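You operate a simulated robot arm through the tools that you are given. There is no shell and no other tool. Be economical: measure what you need, move in short steps, check, and stop when the job is done.

You run a simulated two-armed robot. Do the job below in one go: nothing can be reset, and whatever is moved stays where it is left.

## Task
Stir the settled slip even and brush the top of spool C2.
Fine: hold the white pot with one hand and stir with the wooden stick; use the round brush; both tools go back. Set down upright: wooden stick, round brush.
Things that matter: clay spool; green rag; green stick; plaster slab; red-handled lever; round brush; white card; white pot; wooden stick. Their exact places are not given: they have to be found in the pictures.

It is judged by the outcome, as a careful person would: the job done as asked, and still so three seconds after it is handed in. It fails if anything else is knocked over, pushed out of place, dropped, spilled or broken.

## Robot
Two 6-joint arms with two-finger parallel grippers on one trunk, on a base that drives. Base frame: it is fixed to the floor where the robot stands at the start and does not move with it; the origin is under the middle of the robot, x ahead of it, y to its left, z up. Readings come in mm, degrees, newtons and seconds.
The left shoulder is at the start at [60, 187, 1222], the right one opposite. With the tool pointing down near the work surface each hand reaches from about 100 to 600 mm from the robot's upright axis, wherever it stands, measured 20 degrees to its own side. Places, roughly: green stick (3x3x18 cm) [800, -900, 900]; red-handled lever [700, -500, 1200]; wooden stick (3x3x20 cm) [800, -900, 1000]. Payload 1.57 kg a hand.
Tool frame (each hand has its own): the origin (TCP) lies between the finger pads and is the grasp point; the fingertips stand 30 mm ahead of it; z points along the fingers, y is the line along which they close. The gripper opens to 110 mm. The fingers are 24 mm wide and 12 mm thick; the gripper's body (48 by 112 mm) begins 78 mm behind the TCP.
Orientation is told as [roll, pitch, yaw] about the base's x, y, z axes, in that order, counted from this pose: with the fingers straight down and closing along the base's y, the tool's x points along the base's -x, its y along +y and its z along -z.

## Interface
- The arms move only by the tool play_rows. It takes "left_series", "right_series" or both (then of equal length, played together; a hand with none holds still); each is a list of rows, each a list of 7 numbers: the turn, a rotation vector about the base's x, y, z in degrees, then the shift along the base's x, y, z in mm, then the opening, from 0 (shut) to 1 (fully open). In form: [[ax, ay, az, dx, dy, dz, jaw], ...]. A call has 1 to 12 rows; each row shifts and turns the commanded pose from where the row before left it. A row lasts 0.2 s, in which the tool goes at most 50 mm and 8.6 degrees; a call with a longer step from one row to the next is refused whole, and so is a gripper value outside its range. A pose out of reach is approached as far as the arm can. The call stops where the force on the tool passes 40 N (or 10 N more than at its start, if that is more) or the arm is blocked; 0.2 s more then pass. Each finger travels about 153 mm/s and halts on what it meets, pressing with about 40 N; the grip force reading is that of the motor and also rises with nothing between the fingers. The clock runs only during rows and for 0.2 s after the last one: add rows that do not move to give the fingers time. It gives the time, the measured TCP pose, the force on the tool (base axes), the opening and the grip force at its end, in the units of the frame above (readings bear some noise), with the torque about the TCP (base axes, N m) and any sound that the robot's microphone picked up.
- Cameras (640 x 400 px; columns grow to the right, rows downward): "scene" is now at [11, 0.4, 1751.8]; the picture's right is [0.01, -1.00, 0.00], its down [-0.84, -0.01, -0.54] and it looks along [0.54, 0.01, -0.84] (base axes); focal length 271 px, centre (320, 200). "left" rides on the left gripper at [70, -16, -141] in its tool frame; the picture's right is [0.23, 0.97, 0.00], its down [-0.86, 0.20, -0.48] and it looks along [-0.47, 0.11, 0.88] (tool axes); focal length 222 px, centre (320, 200). "right" rides on the right gripper at [70, 16, -141] in its tool frame; the picture's right is [-0.23, 0.97, 0.00], its down [-0.85, -0.20, -0.48] and it looks along [-0.47, -0.11, 0.88] (tool axes); focal length 222 px, centre (320, 200).
- snapshot(camera): a new picture of that camera. The clock stands still meanwhile.
- lift_body(by): slides the trunk up (or, below 0, down) by that many mm; the arms and the scene camera ride with it, the base frame stays. It gives what a move gives, with no picture.
- steer(legs): drives the robot by 1 to 6 legs, each [ahead, left, turn to the left] in mm, mm and degrees, along the robot's own axes; the way and the turn of a leg run together, so that a leg with both is an arc; at most 1500 mm and 180 degrees a leg. The arms and the cameras ride along, it lands a little off, and it stops where it bumps. It gives what a move gives.
- aim_head(pan, tilt): turns the head with the scene camera to pan (to the left, within 86 degrees either way) and tilt (down, from -29 to 69), counted from straight ahead of the robot. It gives what a move gives.
- probe_pixels(camera, pixels): for up to 12 pixels [column, row] of the newest picture of that camera ("zoom" is the newest enlarged one), the place [x, y, z] in the base frame of the surface seen there, good to about 3 mm. The clock stands still meanwhile.
- inspect(camera, box): a new picture of the part [left, top, right, bottom] of that camera's present view, enlarged. The clock stands still meanwhile.
- job_done(): hands the job in; it is judged then, once.

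Go step by step. Measure first, check grasps and placings, and put right what went wrong. The budget is 80 turns and 70 pictures, counting those below and the enlarged ones. Unless the task says otherwise, let go and move clear before handing in, and close with one line.

The tools are called after "Request:" as a command line: name --argument value ..., lists and objects as JSON in quotes. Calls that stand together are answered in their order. play_rows: Moves the arms, as the interface text tells. Its arguments: {"type":"object","properties":{"left_series":{"type":"array","items":{"type":"array","items":{"type":"number"}}},"right_series":{"type":"array","items":{"type":"array","items":{"type":"number"}}}},"required":[]} The other tools are called the same way: lift_body (by) slides the trunk up or down; steer (legs) drives the base; aim_head (pan, tilt) turns the head that bears the scene camera; snapshot (camera) takes a picture; probe_pixels (camera, pixels) gives the place of the surface under pixels of a picture; inspect (camera, box) takes an enlarged picture of a part of a camera's view; job_done () hands the job in.

At the start:

```text
time: 0.0
left_position: [342.2, -36.4, 1341.3]
left_tcp_rot: [0.1, 0.0, 0.0]
left_contact_force: [0.7, -0.4, -0.3]
left_ft_torque: [0.01, 0.01, -0.01]
left_grip_width: 110.0
left_finger_force: 0.1
right_position: [260.1, -348.3, 1260.5]
right_tcp_rot: [0.0, 0.0, 0.1]
right_contact_force: [0.4, 0.0, 0.9]
right_ft_torque: [0.0, -0.01, -0.04]
right_grip_width: 110.1
right_finger_force: 0.1
trunk travel left (down, up): [-850.0, 140.0]
robot x, y, heading: [-2.0, -1.1, -0.3]
head pan, tilt: [0.5, 57.6]
```

scene: 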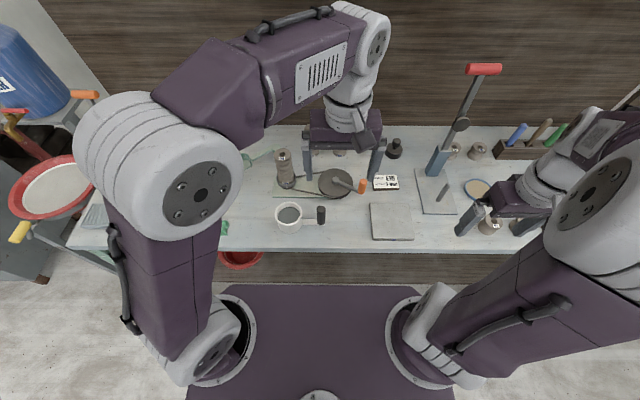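
right: 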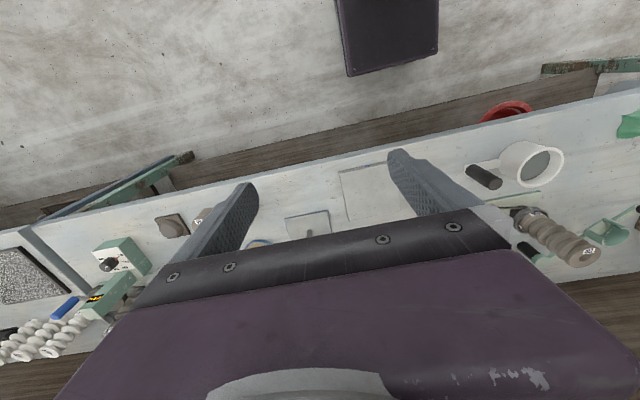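
left: 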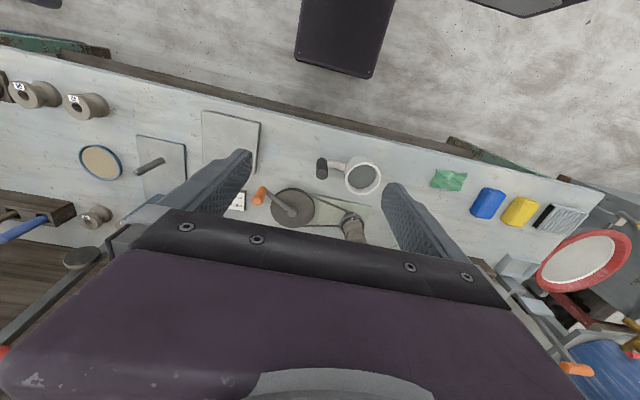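

The scene picture shows a bench with the white pot near (290,215), a rack of sticks near (530,140) and some spools. I'll enlarge these areas first.

Request:
inspect --camera "scene" --box '[400, 60, 640, 250]'

Request:
inspect --camera "scene" --box '[220, 120, 460, 270]'

Request:
probe_pixels --camera "scene" --pixels '[[289, 214], [320, 214], [275, 215], [390, 222], [517, 132], [540, 130], [555, 133], [481, 69], [490, 225], [477, 150], [455, 150], [386, 182]]'

```text
2.11 times, centred on (520, 155) of scene
```

zoom: 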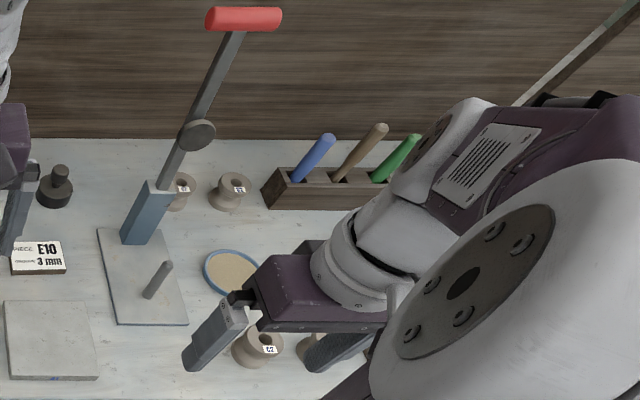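

```text
2.67 times, centred on (340, 195) of scene
```

zoom: 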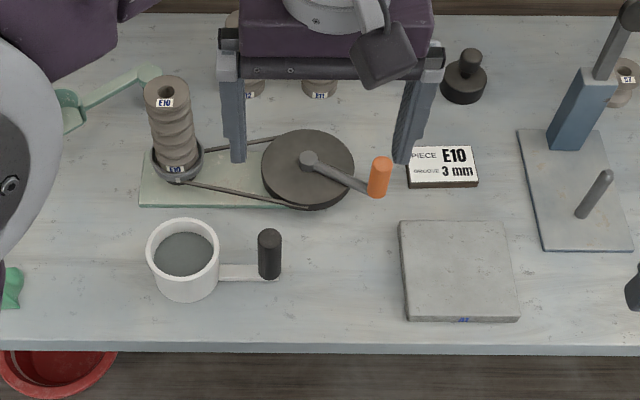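

```text
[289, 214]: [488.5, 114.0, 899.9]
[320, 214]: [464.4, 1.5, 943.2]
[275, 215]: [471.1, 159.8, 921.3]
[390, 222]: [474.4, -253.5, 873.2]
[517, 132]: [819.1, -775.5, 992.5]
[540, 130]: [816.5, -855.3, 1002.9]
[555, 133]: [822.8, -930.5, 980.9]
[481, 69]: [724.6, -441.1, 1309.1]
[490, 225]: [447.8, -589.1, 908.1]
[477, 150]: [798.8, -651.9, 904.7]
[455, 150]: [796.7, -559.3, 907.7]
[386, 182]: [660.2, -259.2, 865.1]
```

The sticks stand in a rack near (820,-850), and a spool marked ?2 sits at (448,-589). I still need to find the brush and read the spool labels, so I'll pan the head right.

Request:
aim_head --pan -50 --tilt 35

Request:
snapshot --camera "scene"

Request:
inspect --camera "right" --box '[0, 180, 320, 380]'

Request:
inspect --camera "left" --box '[0, 60, 240, 260]'

```text
time: 1.2
left_position: [340.8, -35.3, 1341.0]
left_tcp_rot: [-0.1, 0.0, 0.0]
left_contact_force: [-0.3, -0.4, 0.6]
left_ft_torque: [-0.01, -0.01, 0.02]
left_grip_width: 110.1
left_finger_force: 0.1
right_position: [259.4, -347.3, 1259.8]
right_tcp_rot: [0.0, 0.0, 0.0]
right_contact_force: [0.6, 0.6, -0.2]
right_ft_torque: [0.04, 0.0, 0.0]
right_grip_width: 110.0
right_finger_force: 0.0
trunk travel left (down, up): [-850.0, 140.0]
robot x, y, heading: [0.7, 0.7, 0.1]
head pan, tilt: [-50.0, 35.0]
```

```text
64 pictures are left
```

scene: 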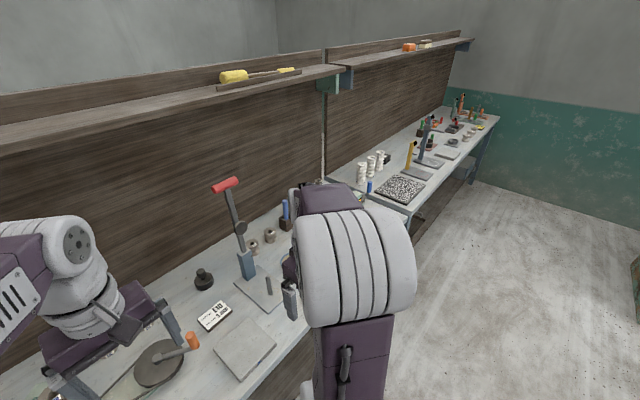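

```text
2.00 times, centred on (160, 280) of right
```

zoom: 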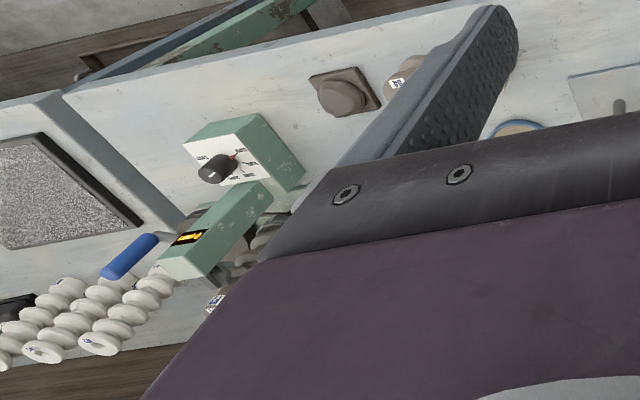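

```text
2.00 times, centred on (120, 160) of left
```

zoom: 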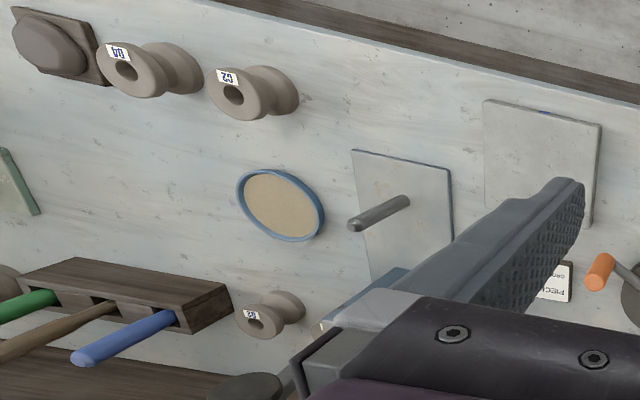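

One spool looks like "C2". I'll look left and into the near part of the bench for the brush, and zoom on the labels.

Request:
aim_head --pan 35 --tilt 45

Request:
snapshot --camera "scene"

Request:
inspect --camera "left" --box '[0, 70, 120, 145]'

Request:
inspect --camera "left" --box '[380, 140, 640, 300]'

```text
time: 2.8
left_position: [341.9, -36.0, 1340.9]
left_tcp_rot: [0.0, 0.0, 0.0]
left_contact_force: [-1.4, 0.2, -0.5]
left_ft_torque: [0.05, 0.01, -0.02]
left_grip_width: 110.2
left_finger_force: 0.1
right_position: [260.6, -349.4, 1262.2]
right_tcp_rot: [0.0, 0.0, 0.0]
right_contact_force: [-0.2, -0.7, -1.0]
right_ft_torque: [0.01, 0.03, -0.01]
right_grip_width: 110.2
right_finger_force: 0.1
trunk travel left (down, up): [-850.0, 140.0]
robot x, y, heading: [-1.4, -0.4, -0.1]
head pan, tilt: [35.0, 45.0]
```

```text
61 pictures are left
```

scene: 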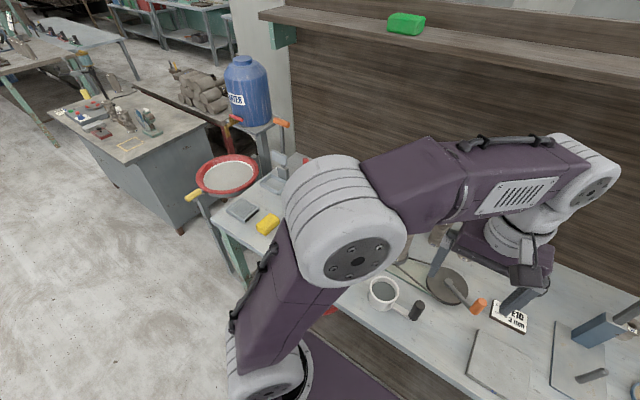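

```text
5.33 times, centred on (60, 108) of left
```

zoom: 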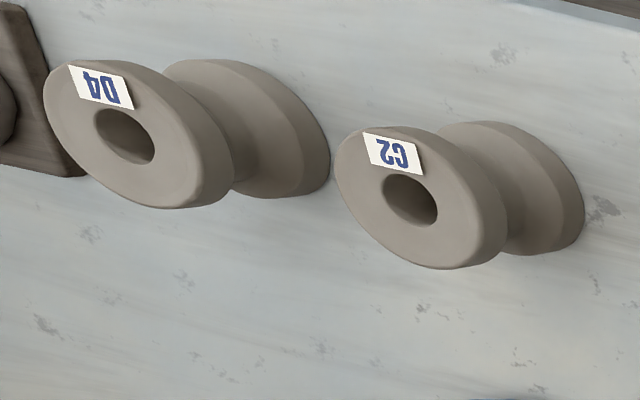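

```text
2.46 times, centred on (510, 220) of left
```

zoom: 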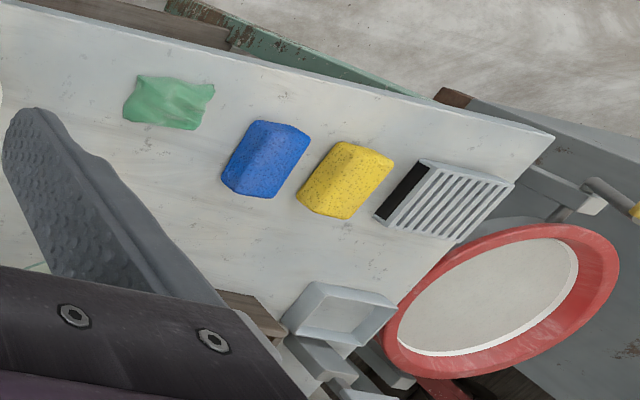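

C2 is confirmed in the left picture at (75,105). The brush isn't identified yet, so I'll move the arms aside and look at the back of the bench.

Request:
play_rows --left_series '[[0, 0, 0, -20, 45, 0, 1], [0, 0, 0, -20, 45, 0, 1], [0, 0, 0, -20, 45, 0, 1], [0, 0, 0, -20, 45, 0, 1], [0, 0, 0, -20, 45, 0, 1], [0, 0, 0, -20, 45, 0, 1], [0, 0, 0, 0, 45, 0, 1], [0, 0, 0, 0, 45, 0, 1]]' --right_series '[[0, 0, 0, 0, -40, 0, 1], [0, 0, 0, 0, -40, 0, 1], [0, 0, 0, 0, -40, 0, 1], [0, 0, 0, 0, -40, 0, 1], [0, 0, 0, 0, 0, 0, 1], [0, 0, 0, 0, 0, 0, 1], [0, 0, 0, 0, 0, 0, 1], [0, 0, 0, 0, 0, 0, 1]]'

Request:
aim_head --pan -15 --tilt 45

Request:
snapshot --camera "scene"

```text
time: 4.6
left_position: [249.7, 328.1, 1338.9]
left_tcp_rot: [-0.1, 0.0, 0.0]
left_contact_force: [-0.2, -0.2, -0.2]
left_ft_torque: [-0.02, 0.06, 0.01]
left_grip_width: 110.0
left_finger_force: 0.0
left hand out of reach, approached as far as the arm can: row 5, 6
right_position: [261.3, -506.1, 1263.6]
right_tcp_rot: [0.0, 0.0, 0.0]
right_contact_force: [0.0, -0.2, 0.4]
right_ft_torque: [-0.04, 0.04, 0.01]
right_grip_width: 110.0
right_finger_force: 0.1
trunk travel left (down, up): [-850.0, 140.0]
robot x, y, heading: [1.3, -2.4, 0.1]
head pan, tilt: [35.0, 45.0]
```

```text
time: 5.8
left_position: [250.0, 325.2, 1338.9]
left_tcp_rot: [-0.1, -0.1, -0.1]
left_contact_force: [0.4, -1.2, 0.2]
left_ft_torque: [0.0, 0.01, 0.02]
left_grip_width: 110.2
left_finger_force: 0.1
right_position: [260.8, -506.1, 1262.2]
right_tcp_rot: [0.0, 0.0, 0.0]
right_contact_force: [0.2, 0.3, -0.6]
right_ft_torque: [-0.01, -0.02, 0.03]
right_grip_width: 109.9
right_finger_force: 0.0
trunk travel left (down, up): [-850.0, 140.0]
robot x, y, heading: [-0.7, 1.2, -0.2]
head pan, tilt: [-15.0, 45.0]
```

```text
58 pictures are left
```

scene: 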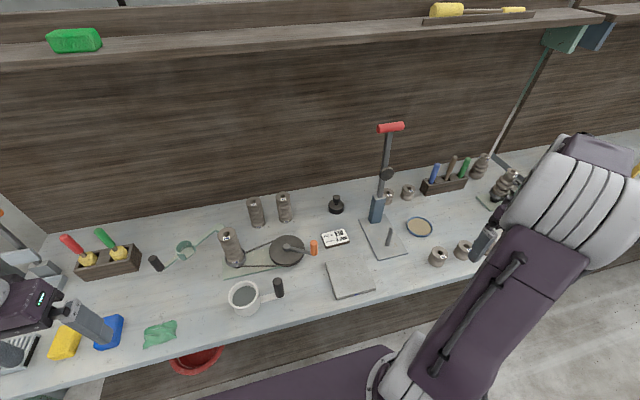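

The left back rack, at (105,258), holds two tools with yellowish heads, one red and one green. I'll zoom on that rack, the right rack and the pot.

Request:
inspect --camera "scene" --box '[40, 210, 200, 310]'

Request:
probe_pixels --camera "scene" --pixels '[[68, 240], [104, 236], [88, 259], [121, 252], [80, 272], [138, 265], [105, 270], [336, 204], [243, 296]]'

Request:
inspect --camera "scene" --box '[380, 130, 540, 230]'

Request:
probe_pixels --camera "scene" --pixels '[[434, 170], [451, 162], [464, 166], [430, 187], [462, 180], [437, 252], [437, 260], [464, 247], [448, 174]]'

Request:
inspect --camera "scene" --box '[200, 260, 300, 322]'

```text
4.00 times, centred on (120, 260) of scene
```

zoom: 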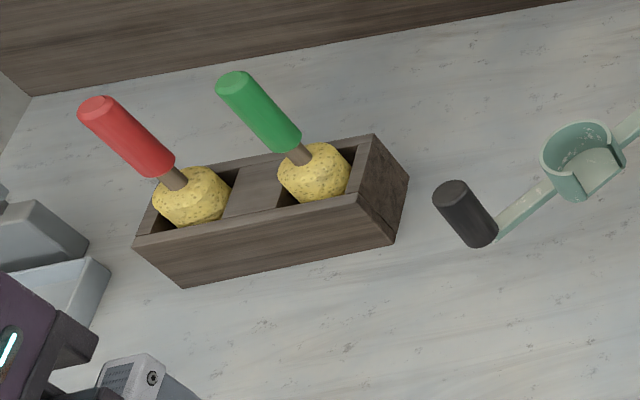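

```text
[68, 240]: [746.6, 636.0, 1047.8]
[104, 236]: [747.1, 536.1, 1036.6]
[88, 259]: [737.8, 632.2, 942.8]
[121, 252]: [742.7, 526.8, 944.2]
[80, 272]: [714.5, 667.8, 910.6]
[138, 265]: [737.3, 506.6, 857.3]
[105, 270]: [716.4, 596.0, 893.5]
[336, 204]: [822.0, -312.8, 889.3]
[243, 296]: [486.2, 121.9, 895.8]
```

```text
4.00 times, centred on (460, 180) of scene
```

zoom: 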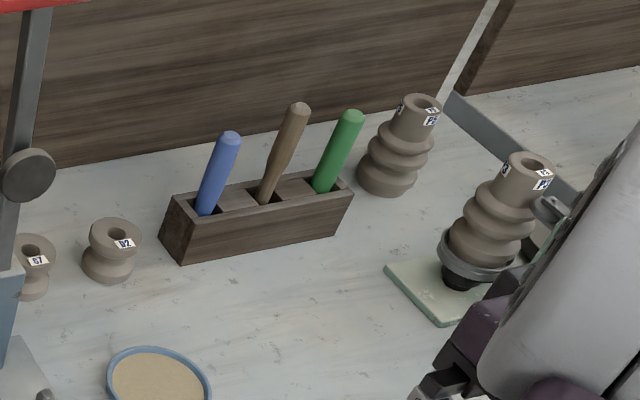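

```text
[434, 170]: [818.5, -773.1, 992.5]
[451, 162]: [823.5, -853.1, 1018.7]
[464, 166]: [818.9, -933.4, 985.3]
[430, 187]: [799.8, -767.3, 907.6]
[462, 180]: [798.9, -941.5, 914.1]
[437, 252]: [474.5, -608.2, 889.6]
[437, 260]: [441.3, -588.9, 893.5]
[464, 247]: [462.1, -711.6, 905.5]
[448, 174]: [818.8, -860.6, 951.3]
```

```text
6.40 times, centred on (250, 291) of scene
```

zoom: 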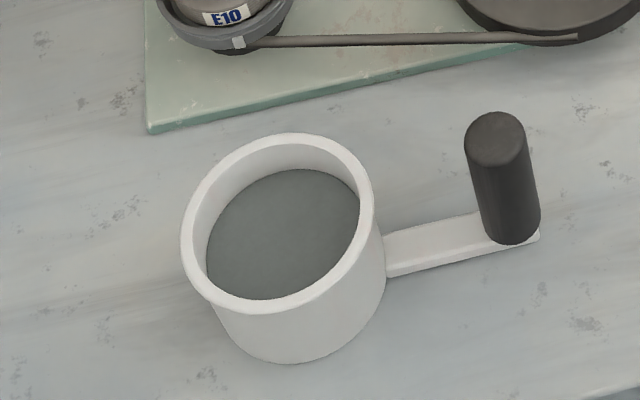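

The left rack holds sponges on sticks, not brushes. I'll check the black knob at (336,204) and the shelf items at (470,10).

Request:
inspect --camera "scene" --box '[230, 180, 350, 255]'

Request:
aim_head --pan -35 --tilt 15

Request:
snapshot --camera "scene"

Request:
snapshot --camera "right"

Request:
snapshot --camera "left"

```text
5.33 times, centred on (290, 218) of scene
```

zoom: 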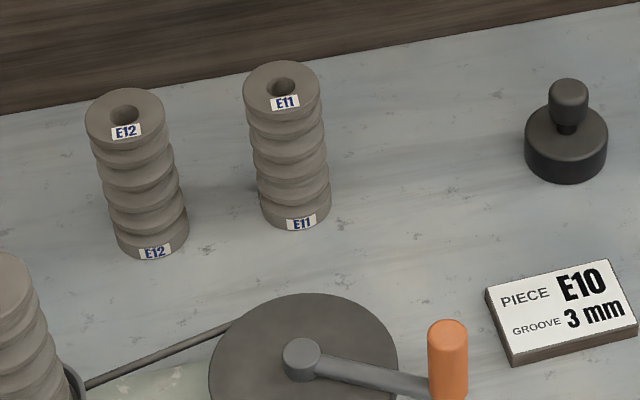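

```text
time: 6.7
left_position: [249.2, 325.7, 1339.8]
left_tcp_rot: [0.1, 0.1, 0.1]
left_contact_force: [-0.2, 0.0, -0.7]
left_ft_torque: [0.01, 0.01, -0.03]
left_grip_width: 109.9
left_finger_force: 0.1
right_position: [260.7, -507.9, 1262.3]
right_tcp_rot: [0.0, 0.0, 0.1]
right_contact_force: [-0.8, 0.1, -0.1]
right_ft_torque: [0.0, 0.01, -0.02]
right_grip_width: 109.9
right_finger_force: 0.1
trunk travel left (down, up): [-850.0, 140.0]
robot x, y, heading: [1.4, 0.3, 0.1]
head pan, tilt: [-35.0, 15.0]
```

```text
53 pictures are left
```

scene: 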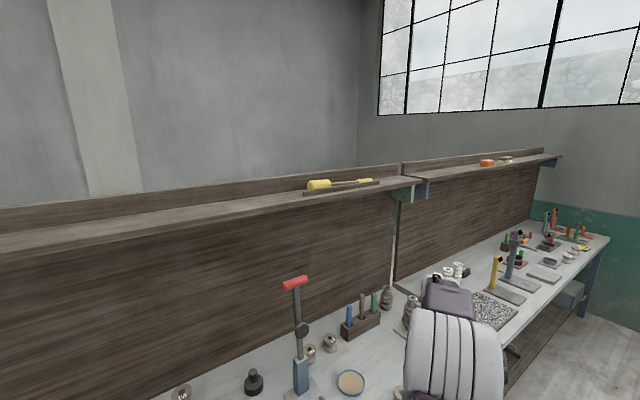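

```text
52 pictures are left
```

right: 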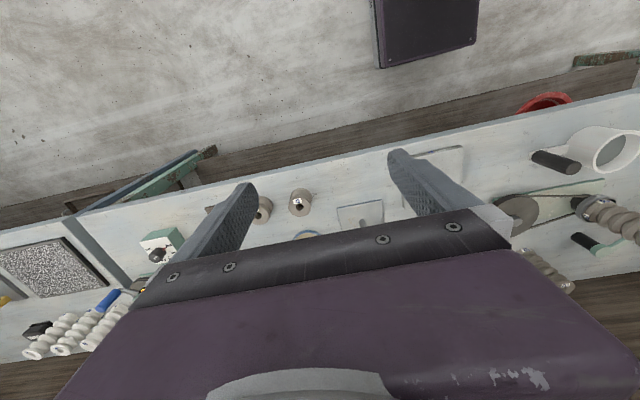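

```text
51 pictures are left
```

left: 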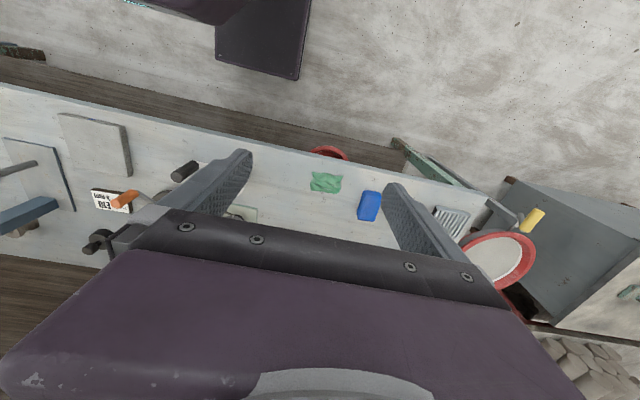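

The shelf item is still unclear. I'll zoom on it, then look down to see how much driving room there is before the bench.

Request:
inspect --camera "scene" --box '[290, 160, 410, 235]'

Request:
probe_pixels --camera "scene" --pixels '[[318, 184], [367, 181], [254, 388]]'

Request:
aim_head --pan 0 --tilt 69

Request:
snapshot --camera "scene"

Request:
probe_pixels --camera "scene" --pixels '[[320, 245], [320, 225], [320, 260], [320, 215], [240, 260], [400, 260], [320, 300], [200, 205], [430, 205]]'

```text
5.33 times, centred on (350, 198) of scene
```

zoom: 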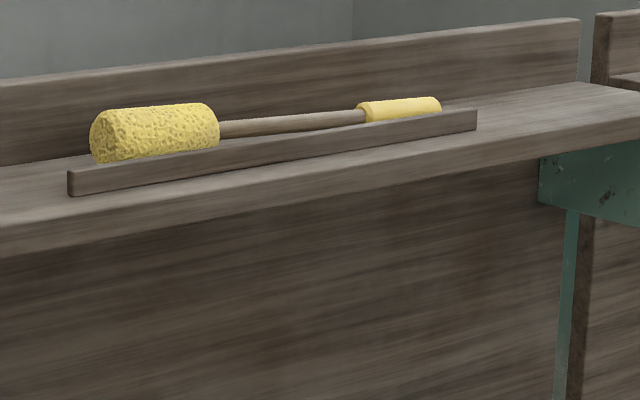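

```text
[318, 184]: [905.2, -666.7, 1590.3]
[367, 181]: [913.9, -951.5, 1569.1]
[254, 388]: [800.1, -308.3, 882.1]
```

```text
time: 7.9
left_position: [249.0, 325.1, 1340.9]
left_tcp_rot: [0.0, 0.0, 0.0]
left_contact_force: [-0.5, -0.4, -0.2]
left_ft_torque: [0.01, -0.01, -0.01]
left_grip_width: 109.9
left_finger_force: 0.1
right_position: [259.7, -507.3, 1262.4]
right_tcp_rot: [0.0, 0.0, 0.1]
right_contact_force: [-0.5, -0.2, -0.5]
right_ft_torque: [0.03, 0.02, 0.01]
right_grip_width: 110.3
right_finger_force: 0.1
trunk travel left (down, up): [-850.0, 140.0]
robot x, y, heading: [0.4, 1.2, -0.2]
head pan, tilt: [0.0, 68.8]
```

```text
49 pictures are left
```

scene: 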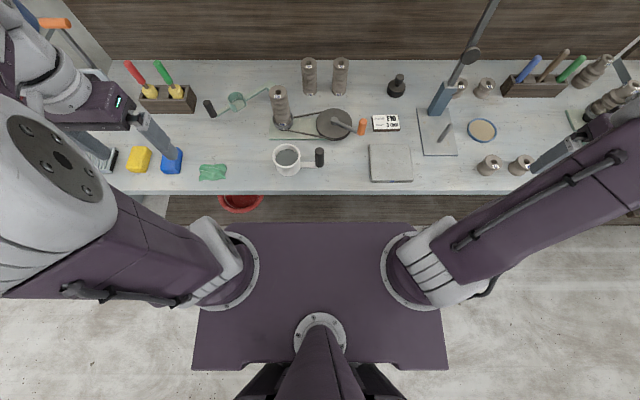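

```text
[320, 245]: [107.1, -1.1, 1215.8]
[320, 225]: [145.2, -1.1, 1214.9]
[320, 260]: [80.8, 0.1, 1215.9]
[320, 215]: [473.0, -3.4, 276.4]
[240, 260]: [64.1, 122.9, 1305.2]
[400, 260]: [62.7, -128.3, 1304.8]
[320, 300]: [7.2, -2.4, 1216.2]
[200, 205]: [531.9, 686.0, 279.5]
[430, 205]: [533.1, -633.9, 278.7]
```

The shelf item is a sponge stick, so the black round knob at (800,-308) is the likely brush. I'll drive right and forward, testing the room at the bench, and look at it with the left hand camera.

Request:
steer --legs '[[0, -560, 0], [200, 0, 0]]'

Request:
aim_head --pan 0 --tilt 55

Request:
snapshot --camera "scene"

Request:
snapshot --camera "left"

```text
time: 12.4
left_position: [442.3, -243.4, 1340.3]
left_tcp_rot: [0.0, -0.1, -0.5]
left_contact_force: [0.0, 0.1, 0.1]
left_ft_torque: [-0.03, -0.04, -0.01]
left_grip_width: 110.0
left_finger_force: 0.2
right_position: [447.3, -1077.7, 1263.4]
right_tcp_rot: [0.1, -0.3, -0.4]
right_contact_force: [0.2, 0.2, -0.6]
right_ft_torque: [0.01, -0.03, 0.01]
right_grip_width: 109.8
right_finger_force: 0.0
trunk travel left (down, up): [-850.0, 140.0]
robot x, y, heading: [196.8, -563.9, -0.7]
head pan, tilt: [0.0, 68.8]
```

```text
time: 13.1
left_position: [446.3, -244.1, 1339.3]
left_tcp_rot: [0.1, 0.0, -0.6]
left_contact_force: [0.2, -0.4, 0.9]
left_ft_torque: [0.04, 0.03, 0.02]
left_grip_width: 110.1
left_finger_force: 0.1
right_position: [449.9, -1077.6, 1261.9]
right_tcp_rot: [0.0, 0.0, -0.4]
right_contact_force: [0.1, 0.9, 0.0]
right_ft_torque: [-0.02, 0.03, -0.05]
right_grip_width: 110.2
right_finger_force: 0.1
trunk travel left (down, up): [-850.0, 140.0]
robot x, y, heading: [193.3, -567.5, -0.7]
head pan, tilt: [0.0, 55.0]
```

```text
48 pictures are left
```

scene: 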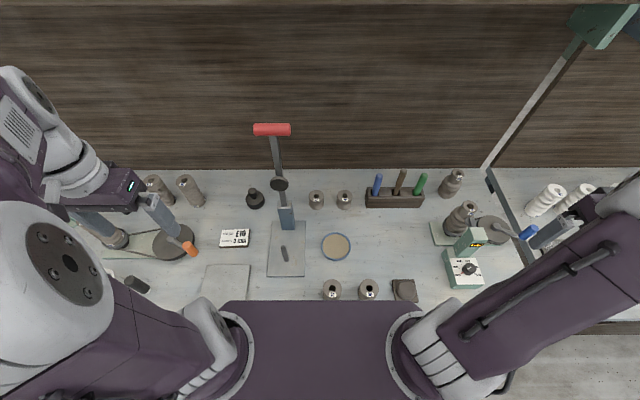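

```text
47 pictures are left
```

left: 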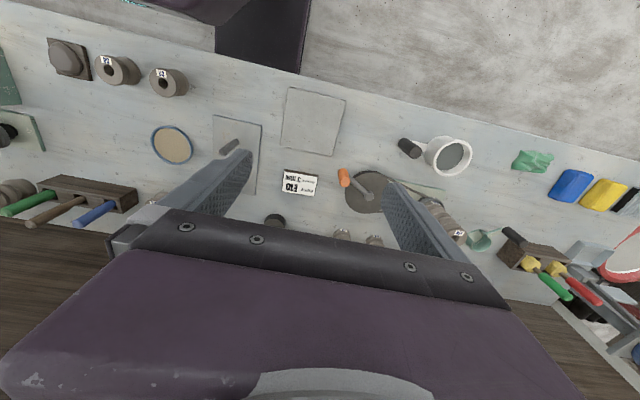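

The drive forward to x≈197 went fine. I'll zoom on the black knob at (255,199), the block at (405,290) and the rack.

Request:
inspect --camera "scene" --box '[235, 180, 283, 215]'

Request:
inspect --camera "scene" --box '[310, 260, 500, 310]'

Request:
inspect --camera "scene" --box '[350, 160, 450, 220]'

Request:
probe_pixels --camera "scene" --pixels '[[377, 178], [401, 173], [420, 178], [254, 192], [254, 203], [331, 290], [331, 272], [316, 290], [346, 288], [300, 320], [250, 215], [395, 203]]'

```text
11.43 times, centred on (259, 198) of scene
```

zoom: 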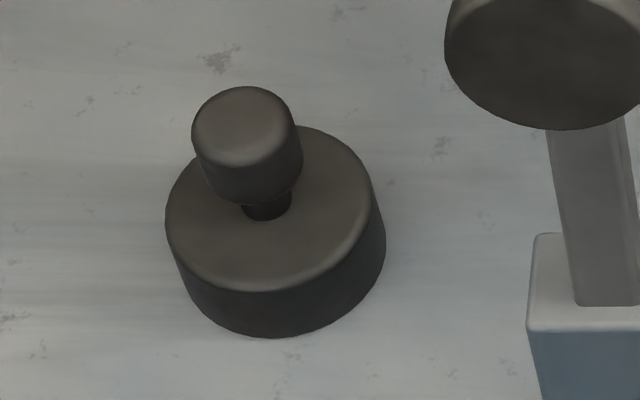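

```text
3.37 times, centred on (405, 285) of scene
```

zoom: 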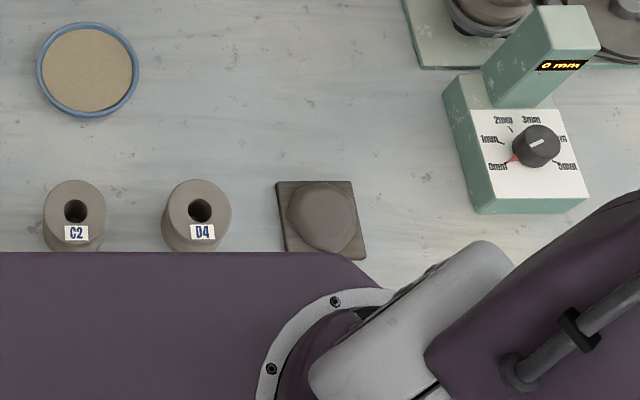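

```text
6.40 times, centred on (400, 190) of scene
```

zoom: 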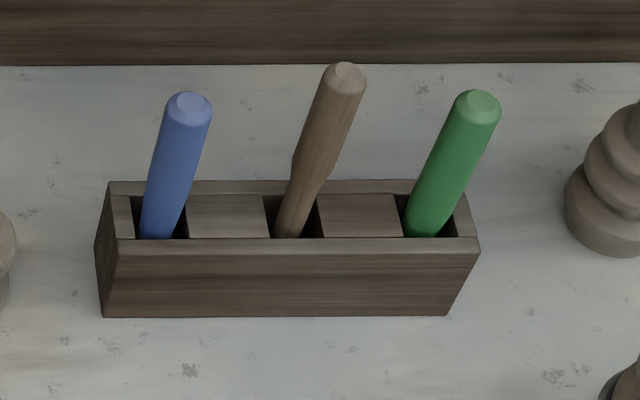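

```text
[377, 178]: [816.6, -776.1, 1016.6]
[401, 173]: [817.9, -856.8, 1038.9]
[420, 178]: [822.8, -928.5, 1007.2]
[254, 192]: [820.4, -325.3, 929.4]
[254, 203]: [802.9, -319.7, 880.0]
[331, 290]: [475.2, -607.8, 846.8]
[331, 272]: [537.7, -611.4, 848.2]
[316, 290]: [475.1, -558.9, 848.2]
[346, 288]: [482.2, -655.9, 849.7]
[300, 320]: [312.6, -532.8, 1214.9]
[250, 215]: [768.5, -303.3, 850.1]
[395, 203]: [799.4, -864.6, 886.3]
```

The knob's underside isn't visible, so I can't confirm it is a brush. I'll go 100 mm closer and look at it obliquely with the left hand camera.

Request:
steer --legs '[[100, 0, 0.6]]'

Request:
play_rows --left_series '[[0, -7.5, 0, 15, -6, -36, 1], [0, -7.5, 0, 15, -6, -36, 1], [0, -7.5, 0, 15, -6, -36, 1], [0, -7.5, 0, 15, -6, -36, 1], [0, -7.5, 0, 15, -6, -36, 1], [0, -7.5, 0, 15, -6, -36, 1], [0, 0, 0, 15, -6, -40, 1], [0, 0, 0, 15, -6, -40, 1], [0, 0, 0, 15, -6, -40, 1], [0, 0, 0, 15, -6, -40, 1]]'

Request:
snapshot --camera "left"

```text
time: 14.3
left_position: [540.6, -242.1, 1340.1]
left_tcp_rot: [0.0, -0.2, 0.1]
left_contact_force: [-0.6, 0.0, -0.1]
left_ft_torque: [0.0, -0.04, 0.02]
left_grip_width: 110.1
left_finger_force: 0.0
right_position: [552.2, -1075.6, 1263.3]
right_tcp_rot: [0.0, -0.2, 0.1]
right_contact_force: [0.2, -0.7, 0.1]
right_ft_torque: [0.01, -0.05, 0.01]
right_grip_width: 109.8
right_finger_force: 0.2
trunk travel left (down, up): [-850.0, 140.0]
robot x, y, heading: [294.7, -570.4, 0.2]
head pan, tilt: [0.0, 55.0]
```

```text
time: 16.5
left_position: [797.3, -208.9, 1038.3]
left_tcp_rot: [-0.8, -44.7, 0.5]
left_contact_force: [0.2, 0.9, -0.2]
left_ft_torque: [0.0, 0.0, -0.01]
left_grip_width: 110.2
left_finger_force: 0.0
left hand out of reach, approached as far as the arm can: row 4, 5, 6, 7, 8, 9, 10
right_position: [556.5, -1074.2, 1263.1]
right_tcp_rot: [-0.1, 0.1, 0.1]
right_contact_force: [0.4, 0.0, -0.5]
right_ft_torque: [0.02, 0.03, 0.02]
right_grip_width: 110.0
right_finger_force: 0.1
trunk travel left (down, up): [-850.0, 140.0]
robot x, y, heading: [295.6, -571.1, 0.1]
head pan, tilt: [0.0, 55.0]
```

```text
43 pictures are left
```

left: 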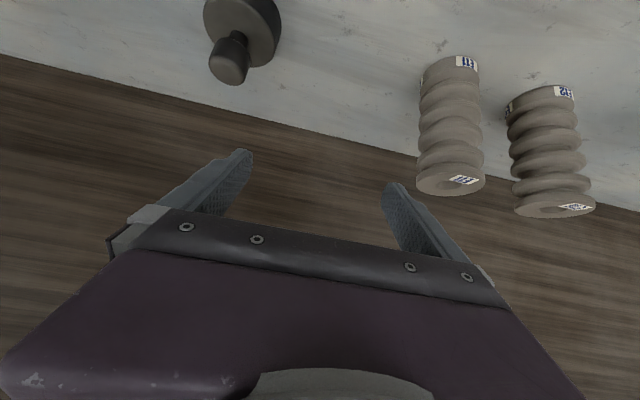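

The hand came out at (797,-209,1038), with the knob at the picture's top edge. I'll zoom on it.

Request:
inspect --camera "left" --box '[180, 0, 300, 90]'

Request:
probe_pixels --camera "left" --pixels '[[230, 68], [245, 25], [270, 15], [275, 35], [272, 55], [210, 10]]'

```text
4.44 times, centred on (240, 45) of left
```

zoom: 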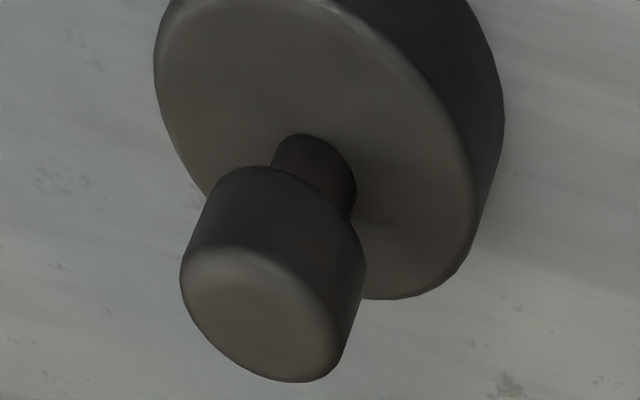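

```text
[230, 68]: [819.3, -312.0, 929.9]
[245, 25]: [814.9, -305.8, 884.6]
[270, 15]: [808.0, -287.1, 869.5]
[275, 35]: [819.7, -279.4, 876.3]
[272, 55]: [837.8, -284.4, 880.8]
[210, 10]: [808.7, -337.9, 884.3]
```

The knob is a plain solid weight with no bristles. The blue-handled tool in the rack may be the brush, so I'll bring the left hand back and put the right hand camera over the rack.

Request:
play_rows --left_series '[[0, 0, 0, -15, 6, 40, 1], [0, 0, 0, -15, 6, 40, 1], [0, 0, 0, -15, 6, 40, 1], [0, 0, 0, -15, 6, 40, 1], [0, 7.5, 0, -15, 6, 36, 1], [0, 7.5, 0, -15, 6, 36, 1], [0, 7.5, 0, -15, 6, 36, 1], [0, 7.5, 0, -15, 6, 36, 1], [0, 7.5, 0, -15, 6, 36, 1], [0, 7.5, 0, -15, 6, 36, 1]]' --right_series '[[0, 0, 0, 14, 30, -8, 1], [0, 0, 0, 14, 30, -8, 1], [0, 0, 0, 14, 30, -8, 1], [0, 0, 0, 14, 30, -8, 1], [0, 0, 0, 14, 30, -8, 1], [0, 0, 0, 14, 30, -8, 1], [0, 0, 0, 14, 30, -8, 1], [0, 0, 0, 14, 30, -8, 1], [0, 0, 0, 14, 30, -8, 1], [0, 0, 0, 14, 30, -8, 1]]'

Request:
snapshot --camera "right"

```text
time: 18.7
left_position: [647.8, -145.7, 1415.7]
left_tcp_rot: [0.1, 0.1, 0.2]
left_contact_force: [-1.0, -0.5, -0.5]
left_ft_torque: [-0.01, 0.03, -0.04]
left_grip_width: 110.2
left_finger_force: 0.1
right_position: [698.6, -775.5, 1185.1]
right_tcp_rot: [-0.1, 0.0, 0.0]
right_contact_force: [0.0, 0.3, -0.7]
right_ft_torque: [-0.01, 0.02, 0.0]
right_grip_width: 110.1
right_finger_force: 0.1
trunk travel left (down, up): [-850.0, 140.0]
robot x, y, heading: [293.4, -569.1, 0.2]
head pan, tilt: [0.0, 55.0]
```

```text
41 pictures are left
```

right: 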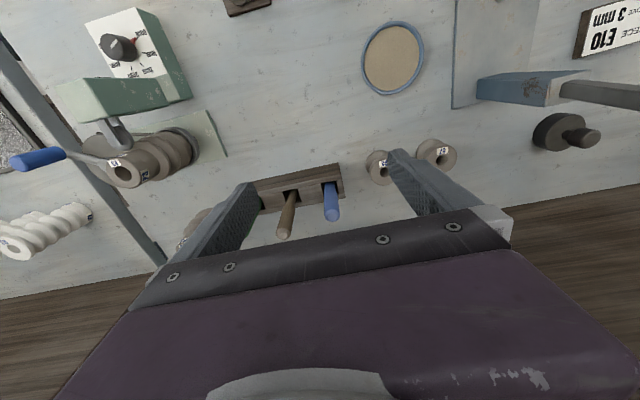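

The blue handle top is at (333,214) and the wooden top at (284,234). I'll zoom and probe to get exact tops.

Request:
inspect --camera "right" --box '[230, 150, 370, 250]'

Request:
probe_pixels --camera "right" --pixels '[[333, 215], [331, 190], [284, 235], [291, 198], [325, 185], [338, 185], [285, 200], [297, 200]]'

```text
4.00 times, centred on (300, 200) of right
```

zoom: 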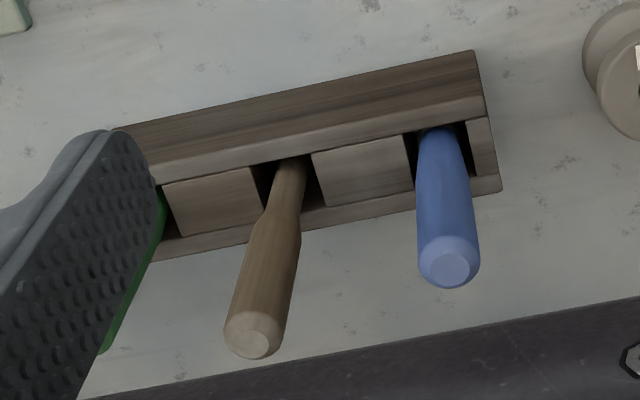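

```text
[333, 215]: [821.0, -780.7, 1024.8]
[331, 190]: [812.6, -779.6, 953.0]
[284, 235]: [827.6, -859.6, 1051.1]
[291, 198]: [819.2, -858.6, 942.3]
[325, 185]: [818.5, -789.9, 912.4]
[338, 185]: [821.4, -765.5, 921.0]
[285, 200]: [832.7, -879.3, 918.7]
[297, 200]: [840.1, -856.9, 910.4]
```

The blue tool stands upright at about (822,-779), top 1025. I'll grasp it and lift it to see its lower end.

Request:
play_rows --right_series '[[0, 0, 0, 31, -1, -18, 0.5], [0, 0, 0, 31, -1, -18, 0.5], [0, 0, 0, 31, -1, -18, 0.5], [0, 0, 0, 30, -1, -18, 0.5], [0, 0, 0, 0, 0, -32, 0.5], [0, 0, 0, 0, 0, -32, 0.5], [0, 0, 0, 0, 0, -32, 0.5], [0, 0, 0, 0, 0, -30, 0.5]]'

Request:
snapshot --camera "right"

```text
time: 20.5
left_position: [646.8, -148.5, 1415.6]
left_tcp_rot: [0.0, 0.1, 0.1]
left_contact_force: [0.3, -0.4, -0.2]
left_ft_torque: [0.01, 0.02, 0.02]
left_grip_width: 109.7
left_finger_force: 0.0
right_position: [821.9, -780.2, 982.6]
right_tcp_rot: [-0.1, 0.1, 0.1]
right_contact_force: [0.2, 0.6, 0.6]
right_ft_torque: [0.0, -0.01, -0.03]
right_grip_width: 55.2
right_finger_force: 0.1
trunk travel left (down, up): [-850.0, 140.0]
robot x, y, heading: [291.9, -565.2, 0.0]
head pan, tilt: [0.0, 55.0]
```

```text
39 pictures are left
```

right: 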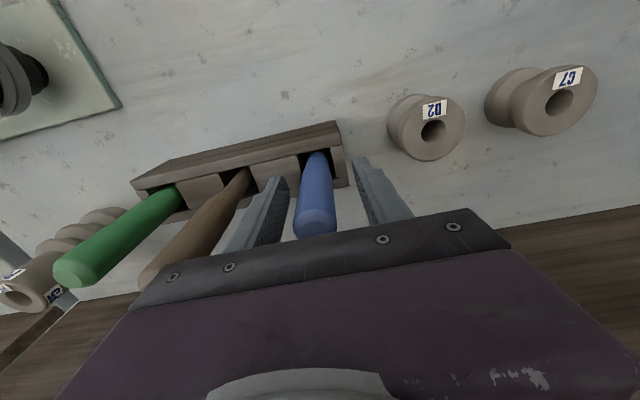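

The fingers straddle the blue handle. I'll close on it and lift 110 mm straight up.

Request:
play_rows --right_series '[[0, 0, 0, 0, 0, 0, 0], [0, 0, 0, 0, 0, 0, 0], [0, 0, 0, 0, 0, 0, 0], [0, 0, 0, 0, 0, 22, 0], [0, 0, 0, 0, 0, 30, 0], [0, 0, 0, 0, 0, 30, 0], [0, 0, 0, 0, 0, 30, 0]]'

Request:
inspect --camera "right" --box '[200, 80, 400, 240]'

Request:
inspect --camera "scene" --box '[340, 120, 480, 240]'

```text
time: 22.1
left_position: [644.8, -147.7, 1416.1]
left_tcp_rot: [0.0, 0.0, 0.1]
left_contact_force: [-0.7, 0.6, 0.0]
left_ft_torque: [0.0, 0.01, 0.02]
left_grip_width: 110.1
left_finger_force: 0.0
right_position: [819.6, -778.8, 1097.7]
right_tcp_rot: [0.0, 0.0, 0.1]
right_contact_force: [-0.7, -0.4, -0.2]
right_ft_torque: [0.01, 0.0, -0.03]
right_grip_width: 24.5
right_finger_force: 36.6
trunk travel left (down, up): [-850.0, 140.0]
robot x, y, heading: [294.3, -570.0, 0.2]
head pan, tilt: [0.0, 55.0]
```

```text
2.50 times, centred on (300, 160) of right
```

zoom: 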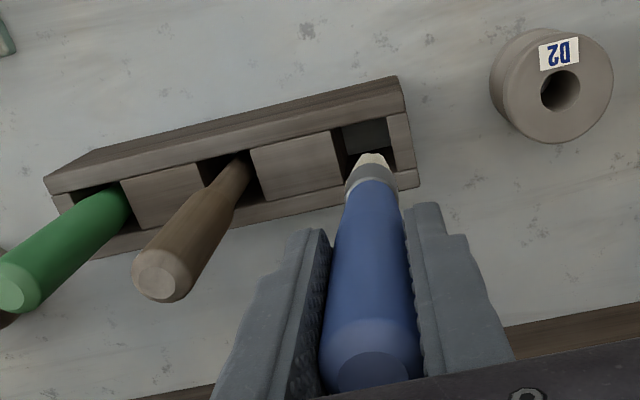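

```text
3.33 times, centred on (410, 180) of scene
```

zoom: 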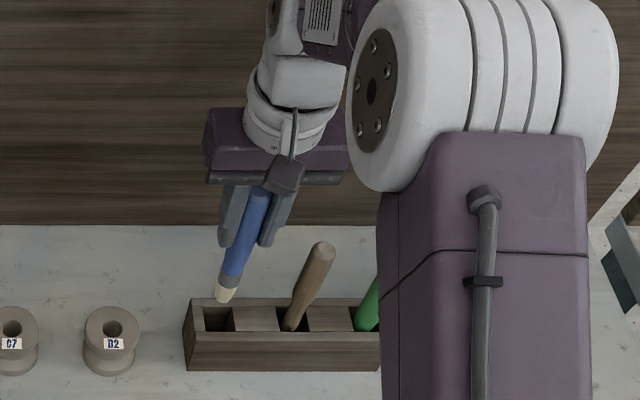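

The blue-handled tool has a ferrule and pale bristles at (365,165), so it is the round brush. Stirring comes first, so I'll put it back straight down into its slot.

Request:
play_rows --right_series '[[0, 0, 0, 0, 0, -30, 0], [0, 0, 0, 0, 0, -30, 0], [0, 0, 0, 0, 0, -30, 0], [0, 0, 0, 0, 0, -20, 0], [0, 0, 0, 0, 0, 0, 0.45], [0, 0, 0, 0, 0, 0, 0.45], [0, 0, 0, 0, 0, 30, 0.45], [0, 0, 0, 0, 0, 40, 0.45], [0, 0, 0, 0, 0, 40, 0.45], [0, 0, 0, -40, 0, 40, 0.45], [0, 0, 0, -40, 0, 20, 0.45], [0, 0, 0, -40, 0, 20, 0.45]]'

Request:
snapshot --camera "right"

```text
refused: row 10 steps farther than a row can; nothing moved
```

```text
36 pictures are left
```

right: 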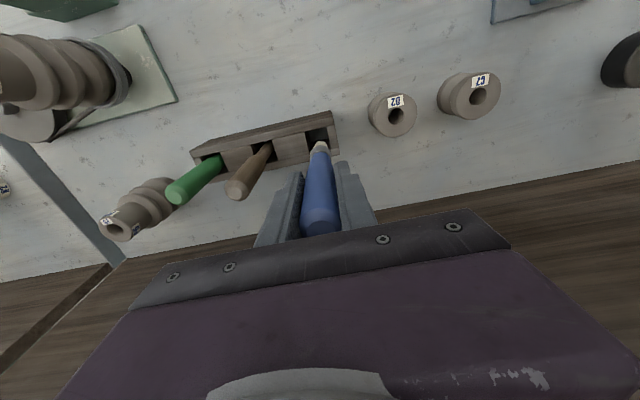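

That call was refused because one step was too long. I'll repeat it with shorter steps.

Request:
play_rows --right_series '[[0, 0, 0, 0, 0, -30, 0], [0, 0, 0, 0, 0, -30, 0], [0, 0, 0, 0, 0, -30, 0], [0, 0, 0, 0, 0, -20, 0], [0, 0, 0, 0, 0, 0, 0.45], [0, 0, 0, 0, 0, 0, 0.45], [0, 0, 0, 0, 0, 30, 0.45], [0, 0, 0, 0, 0, 40, 0.45], [0, 0, 0, 0, 0, 40, 0.45], [0, 0, 0, -30, 0, 35, 0.45], [0, 0, 0, -40, 0, 25, 0.45], [0, 0, 0, -45, 0, 20, 0.45]]'

Request:
snapshot --camera "right"

```text
time: 24.7
left_position: [642.5, -147.9, 1417.3]
left_tcp_rot: [-0.1, -0.1, 0.0]
left_contact_force: [-0.1, 0.0, 0.5]
left_ft_torque: [0.0, -0.01, 0.0]
left_grip_width: 109.9
left_finger_force: 0.1
right_position: [700.2, -779.8, 1177.7]
right_tcp_rot: [0.0, -0.1, 0.1]
right_contact_force: [0.3, -0.4, -0.5]
right_ft_torque: [-0.01, -0.02, -0.01]
right_grip_width: 49.6
right_finger_force: 0.1
trunk travel left (down, up): [-850.0, 140.0]
robot x, y, heading: [294.0, -568.0, 0.2]
head pan, tilt: [0.0, 55.0]
```

```text
35 pictures are left
```

right: 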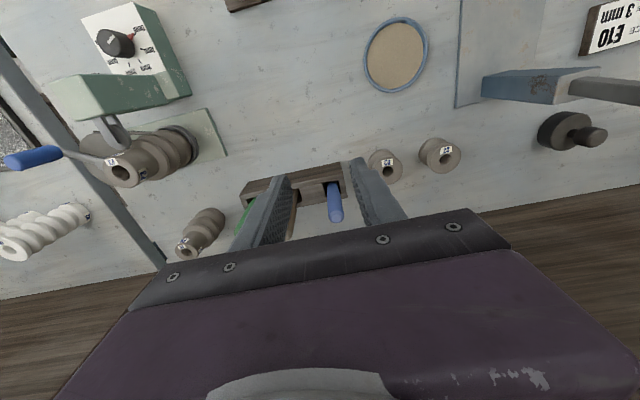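

The brush is back in its slot. Next I'll raise the right hand, then drive back, right and forward so the left hand can take the wooden stick.

Request:
play_rows --right_series '[[0, 0, 0, -20, 0, 40, 0.45], [0, 0, 0, -20, 0, 40, 0.45], [0, 0, 0, -20, 0, 40, 0.45], [0, 0, 0, -20, 0, 20, 0.45]]'

Request:
steer --legs '[[-200, 0, 0], [0, -480, 0], [195, 0, 0]]'

Request:
snapshot --camera "scene"

Request:
snapshot --camera "left"

```text
time: 25.7
left_position: [645.2, -147.7, 1416.3]
left_tcp_rot: [0.1, 0.0, 0.1]
left_contact_force: [0.4, 0.1, -0.9]
left_ft_torque: [-0.04, 0.0, 0.02]
left_grip_width: 109.6
left_finger_force: 0.0
right_position: [621.2, -778.7, 1317.0]
right_tcp_rot: [-0.1, -0.1, 0.1]
right_contact_force: [-0.4, 0.8, 0.4]
right_ft_torque: [0.04, 0.02, -0.01]
right_grip_width: 49.6
right_finger_force: 0.0
trunk travel left (down, up): [-850.0, 140.0]
robot x, y, heading: [294.6, -571.2, 0.1]
head pan, tilt: [0.0, 55.0]
```

```text
time: 30.9
left_position: [603.5, -660.8, 1417.4]
left_tcp_rot: [-0.1, -0.3, -8.4]
left_contact_force: [0.1, 0.2, 0.3]
left_ft_torque: [-0.06, -0.04, -0.06]
left_grip_width: 110.1
left_finger_force: 0.0
right_position: [488.5, -1280.9, 1318.2]
right_tcp_rot: [-0.1, -0.4, -8.6]
right_contact_force: [-0.4, -0.3, 0.1]
right_ft_torque: [-0.05, -0.03, -0.01]
right_grip_width: 49.7
right_finger_force: 0.0
trunk travel left (down, up): [-850.0, 140.0]
robot x, y, heading: [202.8, -1028.5, -8.4]
head pan, tilt: [0.0, 55.0]
stopped in leg 3: the robot was blocked; the commanded pose is now the measured one
```

```text
34 pictures are left
```

scene: 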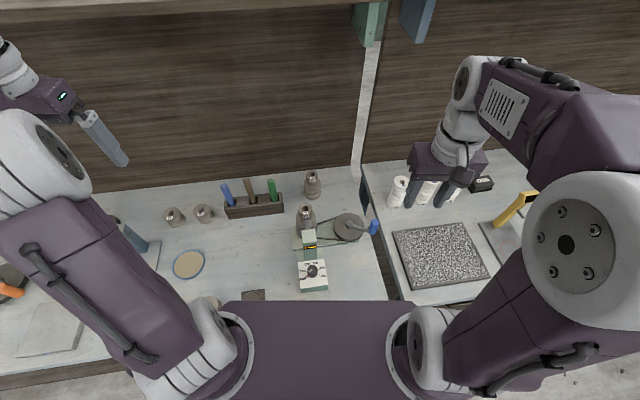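

```text
33 pictures are left
```

left: 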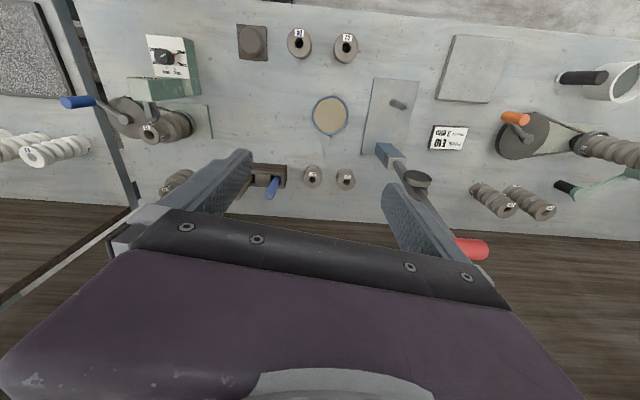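

The base was blocked by the right-hand bench and turned to -8.4°. I'll back off, straighten up and come in a bit further left, with the left hand drawn right to stay clear of the lever.

Request:
steer --legs '[[-110, 0, 8.4], [0, 160, 0]]'

Request:
play_rows --left_series '[[0, 0, 0, -20, -40, 0, 0.5], [0, 0, 0, -20, -40, 0, 0.5], [0, 0, 0, -20, -40, 0, 0.5], [0, 0, 0, 0, -40, 0, 0.5]]'

Request:
steer --legs '[[215, 0, 0]]'

Request:
snapshot --camera "left"

```text
time: 33.1
left_position: [439.9, -442.9, 1416.9]
left_tcp_rot: [0.2, -0.1, 0.1]
left_contact_force: [-0.3, -1.3, -0.2]
left_ft_torque: [0.01, -0.02, -0.02]
left_grip_width: 109.9
left_finger_force: 0.1
right_position: [417.0, -1072.0, 1316.0]
right_tcp_rot: [0.1, 0.0, 0.0]
right_contact_force: [-0.3, -0.8, -0.2]
right_ft_torque: [0.01, -0.02, -0.02]
right_grip_width: 49.6
right_finger_force: 0.1
trunk travel left (down, up): [-850.0, 140.0]
robot x, y, heading: [90.2, -855.9, 0.1]
head pan, tilt: [0.0, 55.0]
```

```text
time: 34.1
left_position: [382.4, -601.1, 1418.1]
left_tcp_rot: [0.0, 0.0, 0.0]
left_contact_force: [0.2, 0.5, -0.6]
left_ft_torque: [-0.01, 0.0, 0.01]
left_grip_width: 54.8
left_finger_force: 0.1
right_position: [416.1, -1068.6, 1316.7]
right_tcp_rot: [0.0, 0.0, 0.1]
right_contact_force: [0.4, 0.6, -0.3]
right_ft_torque: [0.0, 0.0, -0.02]
right_grip_width: 49.3
right_finger_force: 0.0
trunk travel left (down, up): [-850.0, 140.0]
robot x, y, heading: [88.5, -856.1, 0.2]
head pan, tilt: [0.0, 55.0]
```

```text
time: 35.8
left_position: [596.7, -600.7, 1418.0]
left_tcp_rot: [0.0, -0.2, 0.0]
left_contact_force: [-0.7, -0.8, 0.0]
left_ft_torque: [-0.02, -0.05, -0.02]
left_grip_width: 54.7
left_finger_force: 0.1
right_position: [630.1, -1070.7, 1317.1]
right_tcp_rot: [0.0, -0.2, -0.1]
right_contact_force: [0.0, -0.8, 0.5]
right_ft_torque: [0.05, -0.01, -0.01]
right_grip_width: 49.7
right_finger_force: 0.0
trunk travel left (down, up): [-850.0, 140.0]
robot x, y, heading: [309.1, -857.3, -0.3]
head pan, tilt: [0.0, 55.0]
```

```text
32 pictures are left
```

left: 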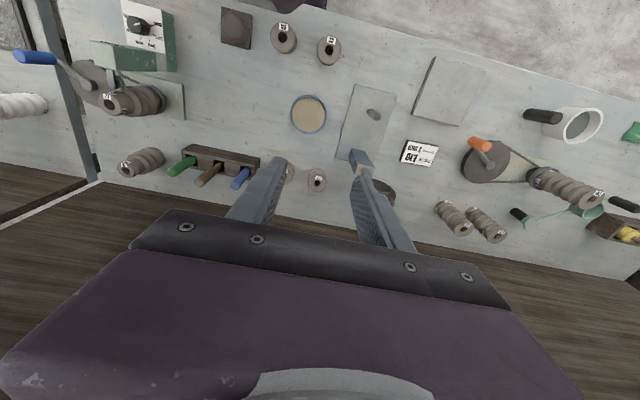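

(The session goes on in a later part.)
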